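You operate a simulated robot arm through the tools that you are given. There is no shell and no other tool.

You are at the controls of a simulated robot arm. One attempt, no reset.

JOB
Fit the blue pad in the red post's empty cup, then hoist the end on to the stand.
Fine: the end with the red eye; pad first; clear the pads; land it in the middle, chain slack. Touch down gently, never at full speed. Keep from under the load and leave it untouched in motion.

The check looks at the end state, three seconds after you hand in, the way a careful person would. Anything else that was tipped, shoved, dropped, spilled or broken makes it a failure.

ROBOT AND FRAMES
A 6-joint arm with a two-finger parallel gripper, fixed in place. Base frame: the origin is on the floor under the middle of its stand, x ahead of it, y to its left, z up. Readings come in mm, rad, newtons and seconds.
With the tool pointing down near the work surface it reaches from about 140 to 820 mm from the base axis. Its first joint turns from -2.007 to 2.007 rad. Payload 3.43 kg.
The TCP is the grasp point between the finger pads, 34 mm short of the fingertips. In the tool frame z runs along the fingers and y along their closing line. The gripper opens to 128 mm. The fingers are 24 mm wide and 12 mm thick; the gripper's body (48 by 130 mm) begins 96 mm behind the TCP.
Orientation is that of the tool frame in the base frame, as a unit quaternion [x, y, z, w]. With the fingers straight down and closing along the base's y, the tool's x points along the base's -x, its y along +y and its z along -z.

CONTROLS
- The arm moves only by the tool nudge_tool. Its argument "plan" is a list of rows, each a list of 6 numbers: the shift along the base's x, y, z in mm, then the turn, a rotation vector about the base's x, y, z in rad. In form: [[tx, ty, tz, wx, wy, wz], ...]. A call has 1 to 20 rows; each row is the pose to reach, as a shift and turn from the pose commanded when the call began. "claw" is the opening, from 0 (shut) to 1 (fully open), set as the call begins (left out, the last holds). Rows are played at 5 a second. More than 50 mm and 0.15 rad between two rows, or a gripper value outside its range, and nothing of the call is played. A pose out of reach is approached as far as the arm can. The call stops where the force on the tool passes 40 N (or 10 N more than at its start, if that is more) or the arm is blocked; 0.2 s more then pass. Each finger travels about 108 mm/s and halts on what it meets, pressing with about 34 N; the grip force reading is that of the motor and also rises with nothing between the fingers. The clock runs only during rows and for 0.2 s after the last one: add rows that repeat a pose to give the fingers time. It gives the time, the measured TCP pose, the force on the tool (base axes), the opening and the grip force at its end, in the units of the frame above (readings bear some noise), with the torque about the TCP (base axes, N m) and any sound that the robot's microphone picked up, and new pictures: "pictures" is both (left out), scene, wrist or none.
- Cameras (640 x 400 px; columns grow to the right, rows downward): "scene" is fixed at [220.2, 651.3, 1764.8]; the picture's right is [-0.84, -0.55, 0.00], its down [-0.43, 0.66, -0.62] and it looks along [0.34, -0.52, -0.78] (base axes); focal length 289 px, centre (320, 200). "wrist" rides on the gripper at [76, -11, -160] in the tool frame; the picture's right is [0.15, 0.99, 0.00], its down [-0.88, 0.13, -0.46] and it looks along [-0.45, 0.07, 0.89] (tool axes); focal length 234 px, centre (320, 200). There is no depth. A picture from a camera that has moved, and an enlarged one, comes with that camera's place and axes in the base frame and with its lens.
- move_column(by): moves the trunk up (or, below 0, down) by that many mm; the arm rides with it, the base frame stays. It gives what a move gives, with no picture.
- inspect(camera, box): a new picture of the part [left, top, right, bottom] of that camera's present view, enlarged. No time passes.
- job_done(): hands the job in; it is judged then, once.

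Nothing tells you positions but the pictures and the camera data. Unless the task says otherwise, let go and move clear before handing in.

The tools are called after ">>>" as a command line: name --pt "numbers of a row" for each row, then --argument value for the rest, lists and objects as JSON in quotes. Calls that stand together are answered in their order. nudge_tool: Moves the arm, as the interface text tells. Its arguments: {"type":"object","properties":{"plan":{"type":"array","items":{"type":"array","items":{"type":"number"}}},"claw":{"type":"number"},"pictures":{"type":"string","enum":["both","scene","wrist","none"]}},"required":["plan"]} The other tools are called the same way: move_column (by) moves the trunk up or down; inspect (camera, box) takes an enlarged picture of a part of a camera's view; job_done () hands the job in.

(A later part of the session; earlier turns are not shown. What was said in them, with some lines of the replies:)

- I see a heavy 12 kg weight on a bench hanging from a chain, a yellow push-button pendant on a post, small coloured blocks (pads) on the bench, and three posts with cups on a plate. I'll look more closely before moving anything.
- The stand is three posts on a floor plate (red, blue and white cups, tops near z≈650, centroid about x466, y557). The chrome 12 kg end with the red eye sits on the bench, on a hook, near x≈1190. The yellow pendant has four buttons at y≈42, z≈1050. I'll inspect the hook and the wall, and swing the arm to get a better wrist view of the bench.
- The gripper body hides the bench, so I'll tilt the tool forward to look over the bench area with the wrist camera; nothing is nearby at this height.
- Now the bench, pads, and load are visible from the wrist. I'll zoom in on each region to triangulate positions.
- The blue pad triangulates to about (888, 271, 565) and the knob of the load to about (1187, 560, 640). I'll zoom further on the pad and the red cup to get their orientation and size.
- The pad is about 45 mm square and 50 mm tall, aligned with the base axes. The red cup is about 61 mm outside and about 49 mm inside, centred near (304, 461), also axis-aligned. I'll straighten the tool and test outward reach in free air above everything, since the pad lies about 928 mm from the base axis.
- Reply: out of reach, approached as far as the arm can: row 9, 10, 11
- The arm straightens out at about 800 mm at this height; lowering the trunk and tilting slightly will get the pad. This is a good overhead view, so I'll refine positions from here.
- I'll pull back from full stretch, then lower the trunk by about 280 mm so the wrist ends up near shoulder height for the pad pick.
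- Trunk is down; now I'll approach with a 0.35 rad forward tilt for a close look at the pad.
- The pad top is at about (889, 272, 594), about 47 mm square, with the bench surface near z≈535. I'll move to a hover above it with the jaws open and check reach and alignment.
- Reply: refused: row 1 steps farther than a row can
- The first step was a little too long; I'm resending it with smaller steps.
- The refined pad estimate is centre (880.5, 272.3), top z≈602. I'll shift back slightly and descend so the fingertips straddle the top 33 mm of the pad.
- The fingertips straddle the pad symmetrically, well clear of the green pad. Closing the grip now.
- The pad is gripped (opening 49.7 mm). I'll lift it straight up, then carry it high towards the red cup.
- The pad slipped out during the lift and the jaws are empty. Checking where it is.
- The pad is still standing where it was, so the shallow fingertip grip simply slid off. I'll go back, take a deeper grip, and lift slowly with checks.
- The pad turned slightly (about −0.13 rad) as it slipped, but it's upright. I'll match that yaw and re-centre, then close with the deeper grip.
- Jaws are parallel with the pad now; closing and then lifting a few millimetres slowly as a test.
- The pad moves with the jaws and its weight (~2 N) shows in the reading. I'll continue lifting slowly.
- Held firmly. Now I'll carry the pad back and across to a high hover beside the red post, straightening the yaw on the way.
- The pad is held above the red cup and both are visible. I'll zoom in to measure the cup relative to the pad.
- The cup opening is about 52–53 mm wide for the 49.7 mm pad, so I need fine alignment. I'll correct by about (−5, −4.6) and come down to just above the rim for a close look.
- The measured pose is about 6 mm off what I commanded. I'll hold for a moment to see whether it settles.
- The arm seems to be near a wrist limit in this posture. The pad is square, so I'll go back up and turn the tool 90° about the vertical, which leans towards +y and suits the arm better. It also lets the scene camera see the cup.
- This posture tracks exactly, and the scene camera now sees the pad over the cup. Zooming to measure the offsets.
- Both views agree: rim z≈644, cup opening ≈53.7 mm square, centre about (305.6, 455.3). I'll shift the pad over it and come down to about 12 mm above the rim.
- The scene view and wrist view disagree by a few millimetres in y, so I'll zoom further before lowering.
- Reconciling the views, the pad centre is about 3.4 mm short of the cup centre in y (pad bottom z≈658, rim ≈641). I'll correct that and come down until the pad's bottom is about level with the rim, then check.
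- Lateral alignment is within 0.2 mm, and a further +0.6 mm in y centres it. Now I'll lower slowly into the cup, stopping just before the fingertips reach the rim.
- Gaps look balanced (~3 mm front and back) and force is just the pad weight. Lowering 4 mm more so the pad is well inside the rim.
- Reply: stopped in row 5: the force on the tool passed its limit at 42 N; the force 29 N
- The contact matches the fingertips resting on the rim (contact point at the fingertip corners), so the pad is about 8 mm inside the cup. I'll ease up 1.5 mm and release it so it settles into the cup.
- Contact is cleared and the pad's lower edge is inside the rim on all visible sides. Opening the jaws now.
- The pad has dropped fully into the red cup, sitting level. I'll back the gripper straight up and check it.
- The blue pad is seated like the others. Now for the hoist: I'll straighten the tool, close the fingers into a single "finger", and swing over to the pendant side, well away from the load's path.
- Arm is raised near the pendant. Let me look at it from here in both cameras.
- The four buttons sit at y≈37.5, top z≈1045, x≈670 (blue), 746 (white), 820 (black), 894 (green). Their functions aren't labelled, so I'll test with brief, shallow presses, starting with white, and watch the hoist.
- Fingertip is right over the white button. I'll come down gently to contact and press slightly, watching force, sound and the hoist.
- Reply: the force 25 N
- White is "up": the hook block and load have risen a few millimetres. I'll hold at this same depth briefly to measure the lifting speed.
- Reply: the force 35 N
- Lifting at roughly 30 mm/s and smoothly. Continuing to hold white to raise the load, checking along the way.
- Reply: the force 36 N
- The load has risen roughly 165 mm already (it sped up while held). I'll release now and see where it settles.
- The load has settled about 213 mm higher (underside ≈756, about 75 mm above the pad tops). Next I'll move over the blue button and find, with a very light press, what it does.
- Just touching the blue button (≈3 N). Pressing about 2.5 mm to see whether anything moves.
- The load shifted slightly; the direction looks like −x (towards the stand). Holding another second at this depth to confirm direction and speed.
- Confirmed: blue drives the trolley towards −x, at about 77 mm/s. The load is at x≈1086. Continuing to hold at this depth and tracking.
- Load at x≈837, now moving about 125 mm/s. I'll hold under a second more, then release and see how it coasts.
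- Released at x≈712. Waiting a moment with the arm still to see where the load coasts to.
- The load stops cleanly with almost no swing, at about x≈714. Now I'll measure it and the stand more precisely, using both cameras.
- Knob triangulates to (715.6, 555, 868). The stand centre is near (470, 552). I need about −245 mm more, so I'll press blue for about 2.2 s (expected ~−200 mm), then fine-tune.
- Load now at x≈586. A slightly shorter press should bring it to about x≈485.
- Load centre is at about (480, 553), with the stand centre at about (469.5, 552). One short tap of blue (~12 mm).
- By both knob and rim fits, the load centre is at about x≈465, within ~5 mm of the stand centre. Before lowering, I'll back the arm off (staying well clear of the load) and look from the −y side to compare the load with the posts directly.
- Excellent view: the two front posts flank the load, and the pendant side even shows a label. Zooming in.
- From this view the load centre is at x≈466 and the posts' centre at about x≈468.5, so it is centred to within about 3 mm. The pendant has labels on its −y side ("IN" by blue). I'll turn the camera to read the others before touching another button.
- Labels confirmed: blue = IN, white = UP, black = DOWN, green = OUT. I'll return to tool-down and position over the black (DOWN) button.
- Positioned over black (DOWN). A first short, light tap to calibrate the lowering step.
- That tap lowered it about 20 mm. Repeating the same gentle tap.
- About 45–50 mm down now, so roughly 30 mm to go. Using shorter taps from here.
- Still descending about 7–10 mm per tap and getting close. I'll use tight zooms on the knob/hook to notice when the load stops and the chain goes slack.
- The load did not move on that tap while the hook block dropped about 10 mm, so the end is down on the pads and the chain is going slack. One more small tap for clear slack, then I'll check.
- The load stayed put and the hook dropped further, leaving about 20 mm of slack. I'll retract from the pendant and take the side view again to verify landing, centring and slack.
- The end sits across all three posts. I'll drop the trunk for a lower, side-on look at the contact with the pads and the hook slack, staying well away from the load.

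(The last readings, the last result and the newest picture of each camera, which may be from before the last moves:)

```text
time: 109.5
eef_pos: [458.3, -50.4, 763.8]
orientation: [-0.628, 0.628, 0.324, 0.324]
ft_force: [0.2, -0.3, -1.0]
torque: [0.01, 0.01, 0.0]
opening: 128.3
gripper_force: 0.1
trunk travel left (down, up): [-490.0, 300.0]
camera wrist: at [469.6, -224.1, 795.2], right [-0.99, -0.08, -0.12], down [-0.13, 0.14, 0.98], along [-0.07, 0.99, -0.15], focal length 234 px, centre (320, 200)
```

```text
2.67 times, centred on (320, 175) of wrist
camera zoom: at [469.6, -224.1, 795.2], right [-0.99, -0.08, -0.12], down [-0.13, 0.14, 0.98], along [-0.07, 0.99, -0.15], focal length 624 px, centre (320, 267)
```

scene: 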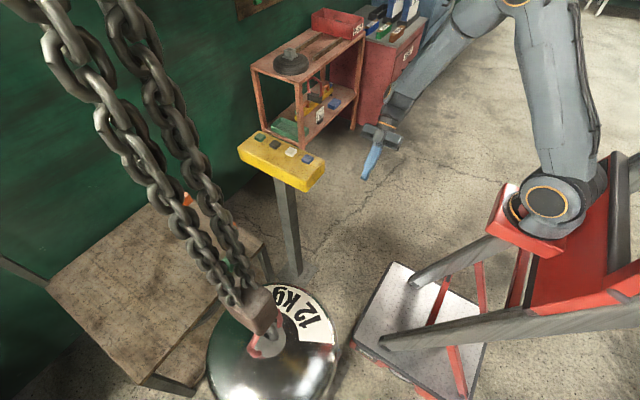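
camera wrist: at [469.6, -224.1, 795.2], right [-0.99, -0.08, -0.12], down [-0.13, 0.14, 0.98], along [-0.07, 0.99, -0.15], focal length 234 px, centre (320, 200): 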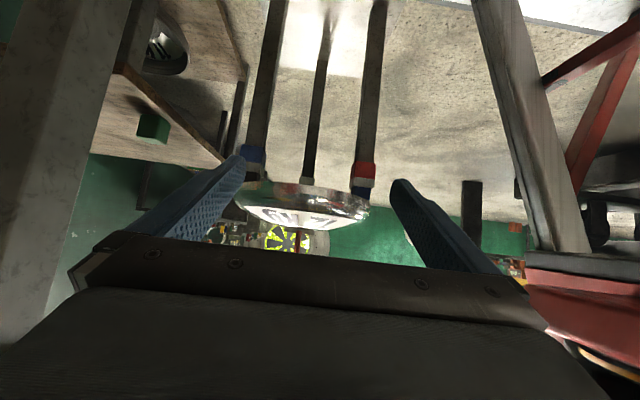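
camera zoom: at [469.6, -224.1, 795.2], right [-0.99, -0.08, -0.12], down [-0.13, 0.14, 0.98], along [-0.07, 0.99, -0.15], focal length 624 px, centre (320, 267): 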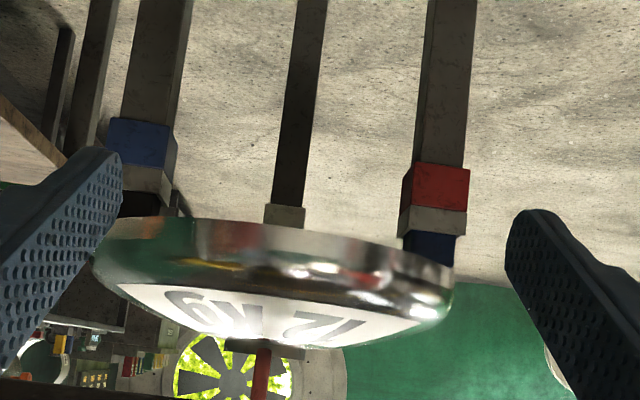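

>>> inspect --camera "wrist" --box '[335, 155, 385, 205]'

>>> inspect --camera "wrist" --box '[235, 140, 285, 190]'

>>> inspect --camera "wrist" --box '[290, 165, 340, 245]'

```text
8.00 times, centred on (360, 180) of wrist
camera zoom: at [469.6, -224.1, 795.2], right [-0.99, -0.08, -0.12], down [-0.13, 0.14, 0.98], along [-0.07, 0.99, -0.15], focal length 1873 px, centre (0, 360)
```

zoom: 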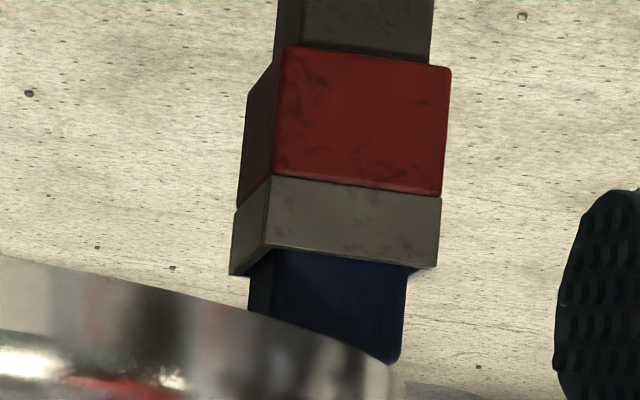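

```text
8.00 times, centred on (260, 165) of wrist
camera zoom: at [469.6, -224.1, 795.2], right [-0.99, -0.08, -0.12], down [-0.13, 0.14, 0.98], along [-0.07, 0.99, -0.15], focal length 1873 px, centre (800, 480)
```

zoom: 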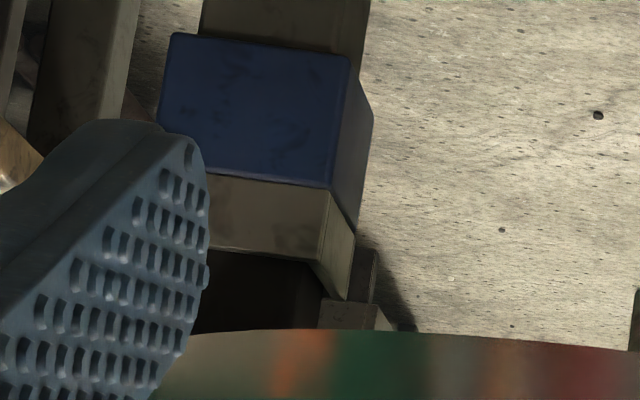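

```text
5.00 times, centred on (315, 205) of wrist
camera zoom: at [469.6, -224.1, 795.2], right [-0.99, -0.08, -0.12], down [-0.13, 0.14, 0.98], along [-0.07, 0.99, -0.15], focal length 1171 px, centre (345, 175)
```

zoom: 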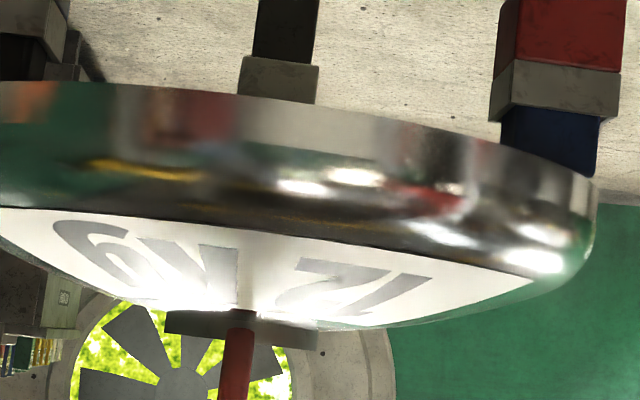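

The side view confirms it: the rim rests on the pads, posts' mid x≈469.5, load centre ≈467. Raising the trunk a bit to look at the hook and eye side-on.

>>> move_column --by 140

>>> inspect --camera "wrist" --box '[220, 80, 420, 250]'

>>> inspect --camera "wrist" --box '[270, 150, 370, 250]'

```text
time: 111.2
eef_pos: [458.0, -51.4, 905.0]
orientation: [0.629, -0.628, -0.325, -0.325]
ft_force: [-0.8, 0.1, 0.3]
torque: [0.02, 0.02, 0.01]
opening: 127.9
gripper_force: 0.1
trunk travel left (down, up): [-630.0, 160.0]
```

```text
2.35 times, centred on (320, 165) of wrist
camera zoom: at [470.0, -224.4, 935.6], right [-0.99, -0.08, -0.12], down [-0.13, 0.14, 0.98], along [-0.07, 0.99, -0.15], focal length 551 px, centre (320, 282)
```

zoom: 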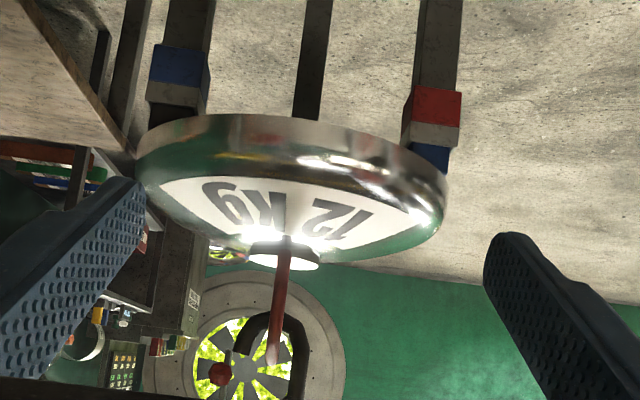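

```text
4.00 times, centred on (320, 200) of wrist
camera zoom: at [470.0, -224.4, 935.6], right [-0.99, -0.08, -0.12], down [-0.13, 0.14, 0.98], along [-0.07, 0.99, -0.15], focal length 937 px, centre (320, 200)
```

zoom: 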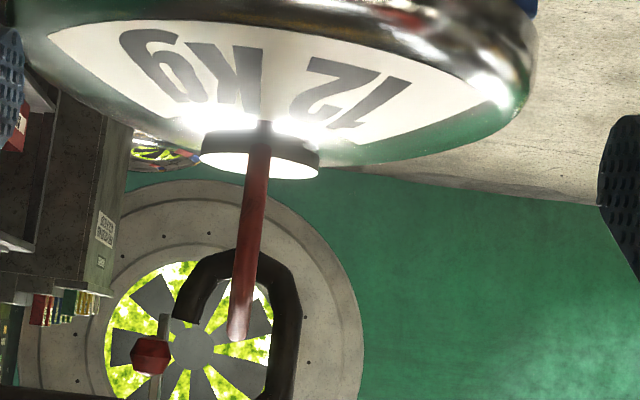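

Side-on, the hook hangs free inside the red eye with roughly 35 mm of gap under the bar, so the chain carries nothing and the end rests on the three pads. I'll retract the arm to a neutral, clear pose and take a last look.

>>> nudge_tool --pt "0 -5 20 -0.13 0 0" --pt "0 -10 40 -0.26 0 0" --pt "0 -15 60 -0.39 0 0" --pt "0 -20 80 -0.52 0 0" --pt "0 -25 100 -0.65 0 0" --pt "0 -30 120 -0.8 0 0" --pt "0 -30 140 -0.95 0 0" --pt "0 -30 140 -0.95 0 0" --claw 0.5 --pictures "both"

>>> inspect --camera "scene" --box '[100, 180, 360, 400]'

>>> inspect --camera "scene" --box '[225, 275, 305, 375]'

```text
time: 113.0
eef_pos: [459.2, -80.3, 1044.7]
orientation: [0.707, -0.707, 0.0, 0.0]
ft_force: [0.6, -0.1, -0.4]
torque: [-0.03, 0.0, 0.0]
opening: 64.1
gripper_force: 0.0
trunk travel left (down, up): [-630.0, 160.0]
camera wrist: at [470.1, -156.1, 1204.8], right [-0.99, -0.15, 0.0], down [-0.13, 0.88, 0.46], along [-0.07, 0.45, -0.89], focal length 234 px, centre (320, 200)
```

scene: 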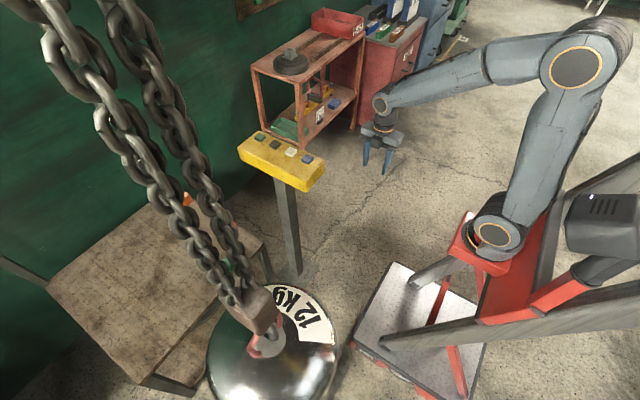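
wrist: 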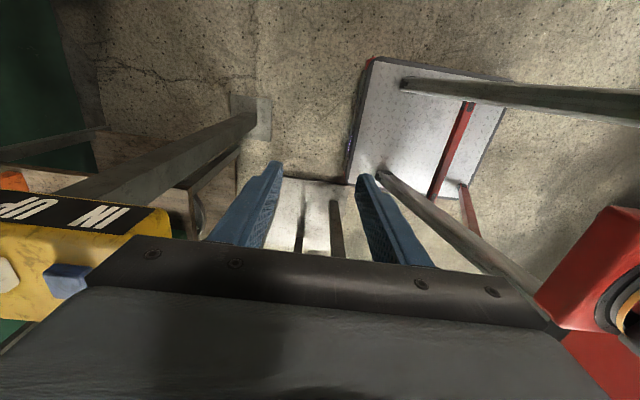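

```text
1.82 times, centred on (230, 290) of scene
camera zoom: at [220.2, 651.3, 1764.8], right [-0.84, -0.55, 0.0], down [-0.43, 0.66, -0.62], along [0.34, -0.52, -0.78], focal length 526 px, centre (484, 36)
```

zoom: 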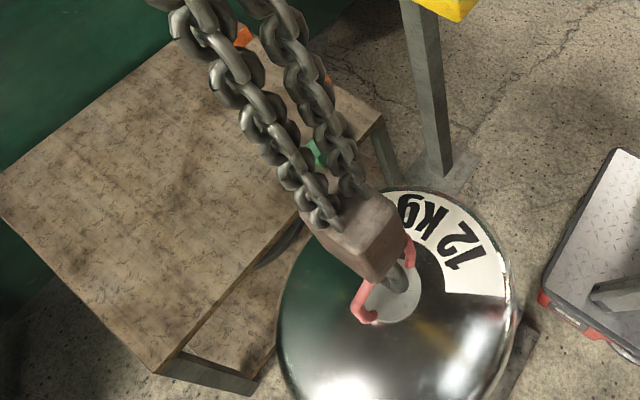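

```text
4.00 times, centred on (265, 325) of scene
camera zoom: at [220.2, 651.3, 1764.8], right [-0.84, -0.55, 0.0], down [-0.43, 0.66, -0.62], along [0.34, -0.52, -0.78], focal length 1156 px, centre (540, -300)
```

zoom: 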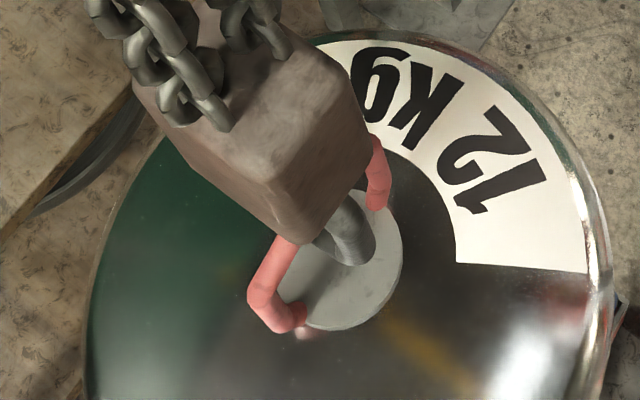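

The red-eyed end is at rest on the three pads and centred to within about 3 mm. The blue pad is seated in the red cup, the hook hangs slack in the eye, and nothing else was disturbed. The arm is clear, so I'm handing in.

>>> job_done

```text
The job is handed in.
```

The job is handed in: the blue pad is in the red post's cup, and the end with the red eye is resting on the three pads of the stand. I don't have the check's result.

- **Blue pad:** On the first lift it slipped from the grip without leaving its spot on the bench, turning slightly. I took a deeper grip and it went in. The fingertips touched the cup rim during the lowering (about 42 N, which stopped the move) just before I released the pad. It then dropped the last centimetre or so into the cup and sits level.
- **Clearing the pads:** I lifted the end about 75 mm above the pad tops before moving it across.
- **Landing:** I brought it down in short taps of the DOWN button, about 10 mm each near the end, so it never reached full speed. It stopped moving while the hook kept dropping, which is how I knew it was down.
- **Position:** By my measurements its centre is within about 3 mm of the middle of the posts.
- **Chain:** The hook hangs free inside the eye with a gap of roughly 35 mm, so the chain carries no load.

The arm stayed well away from the load while it was moving and is now clear. The other items looked undisturbed in the last pictures, though the chain and the load partly hide the bench.
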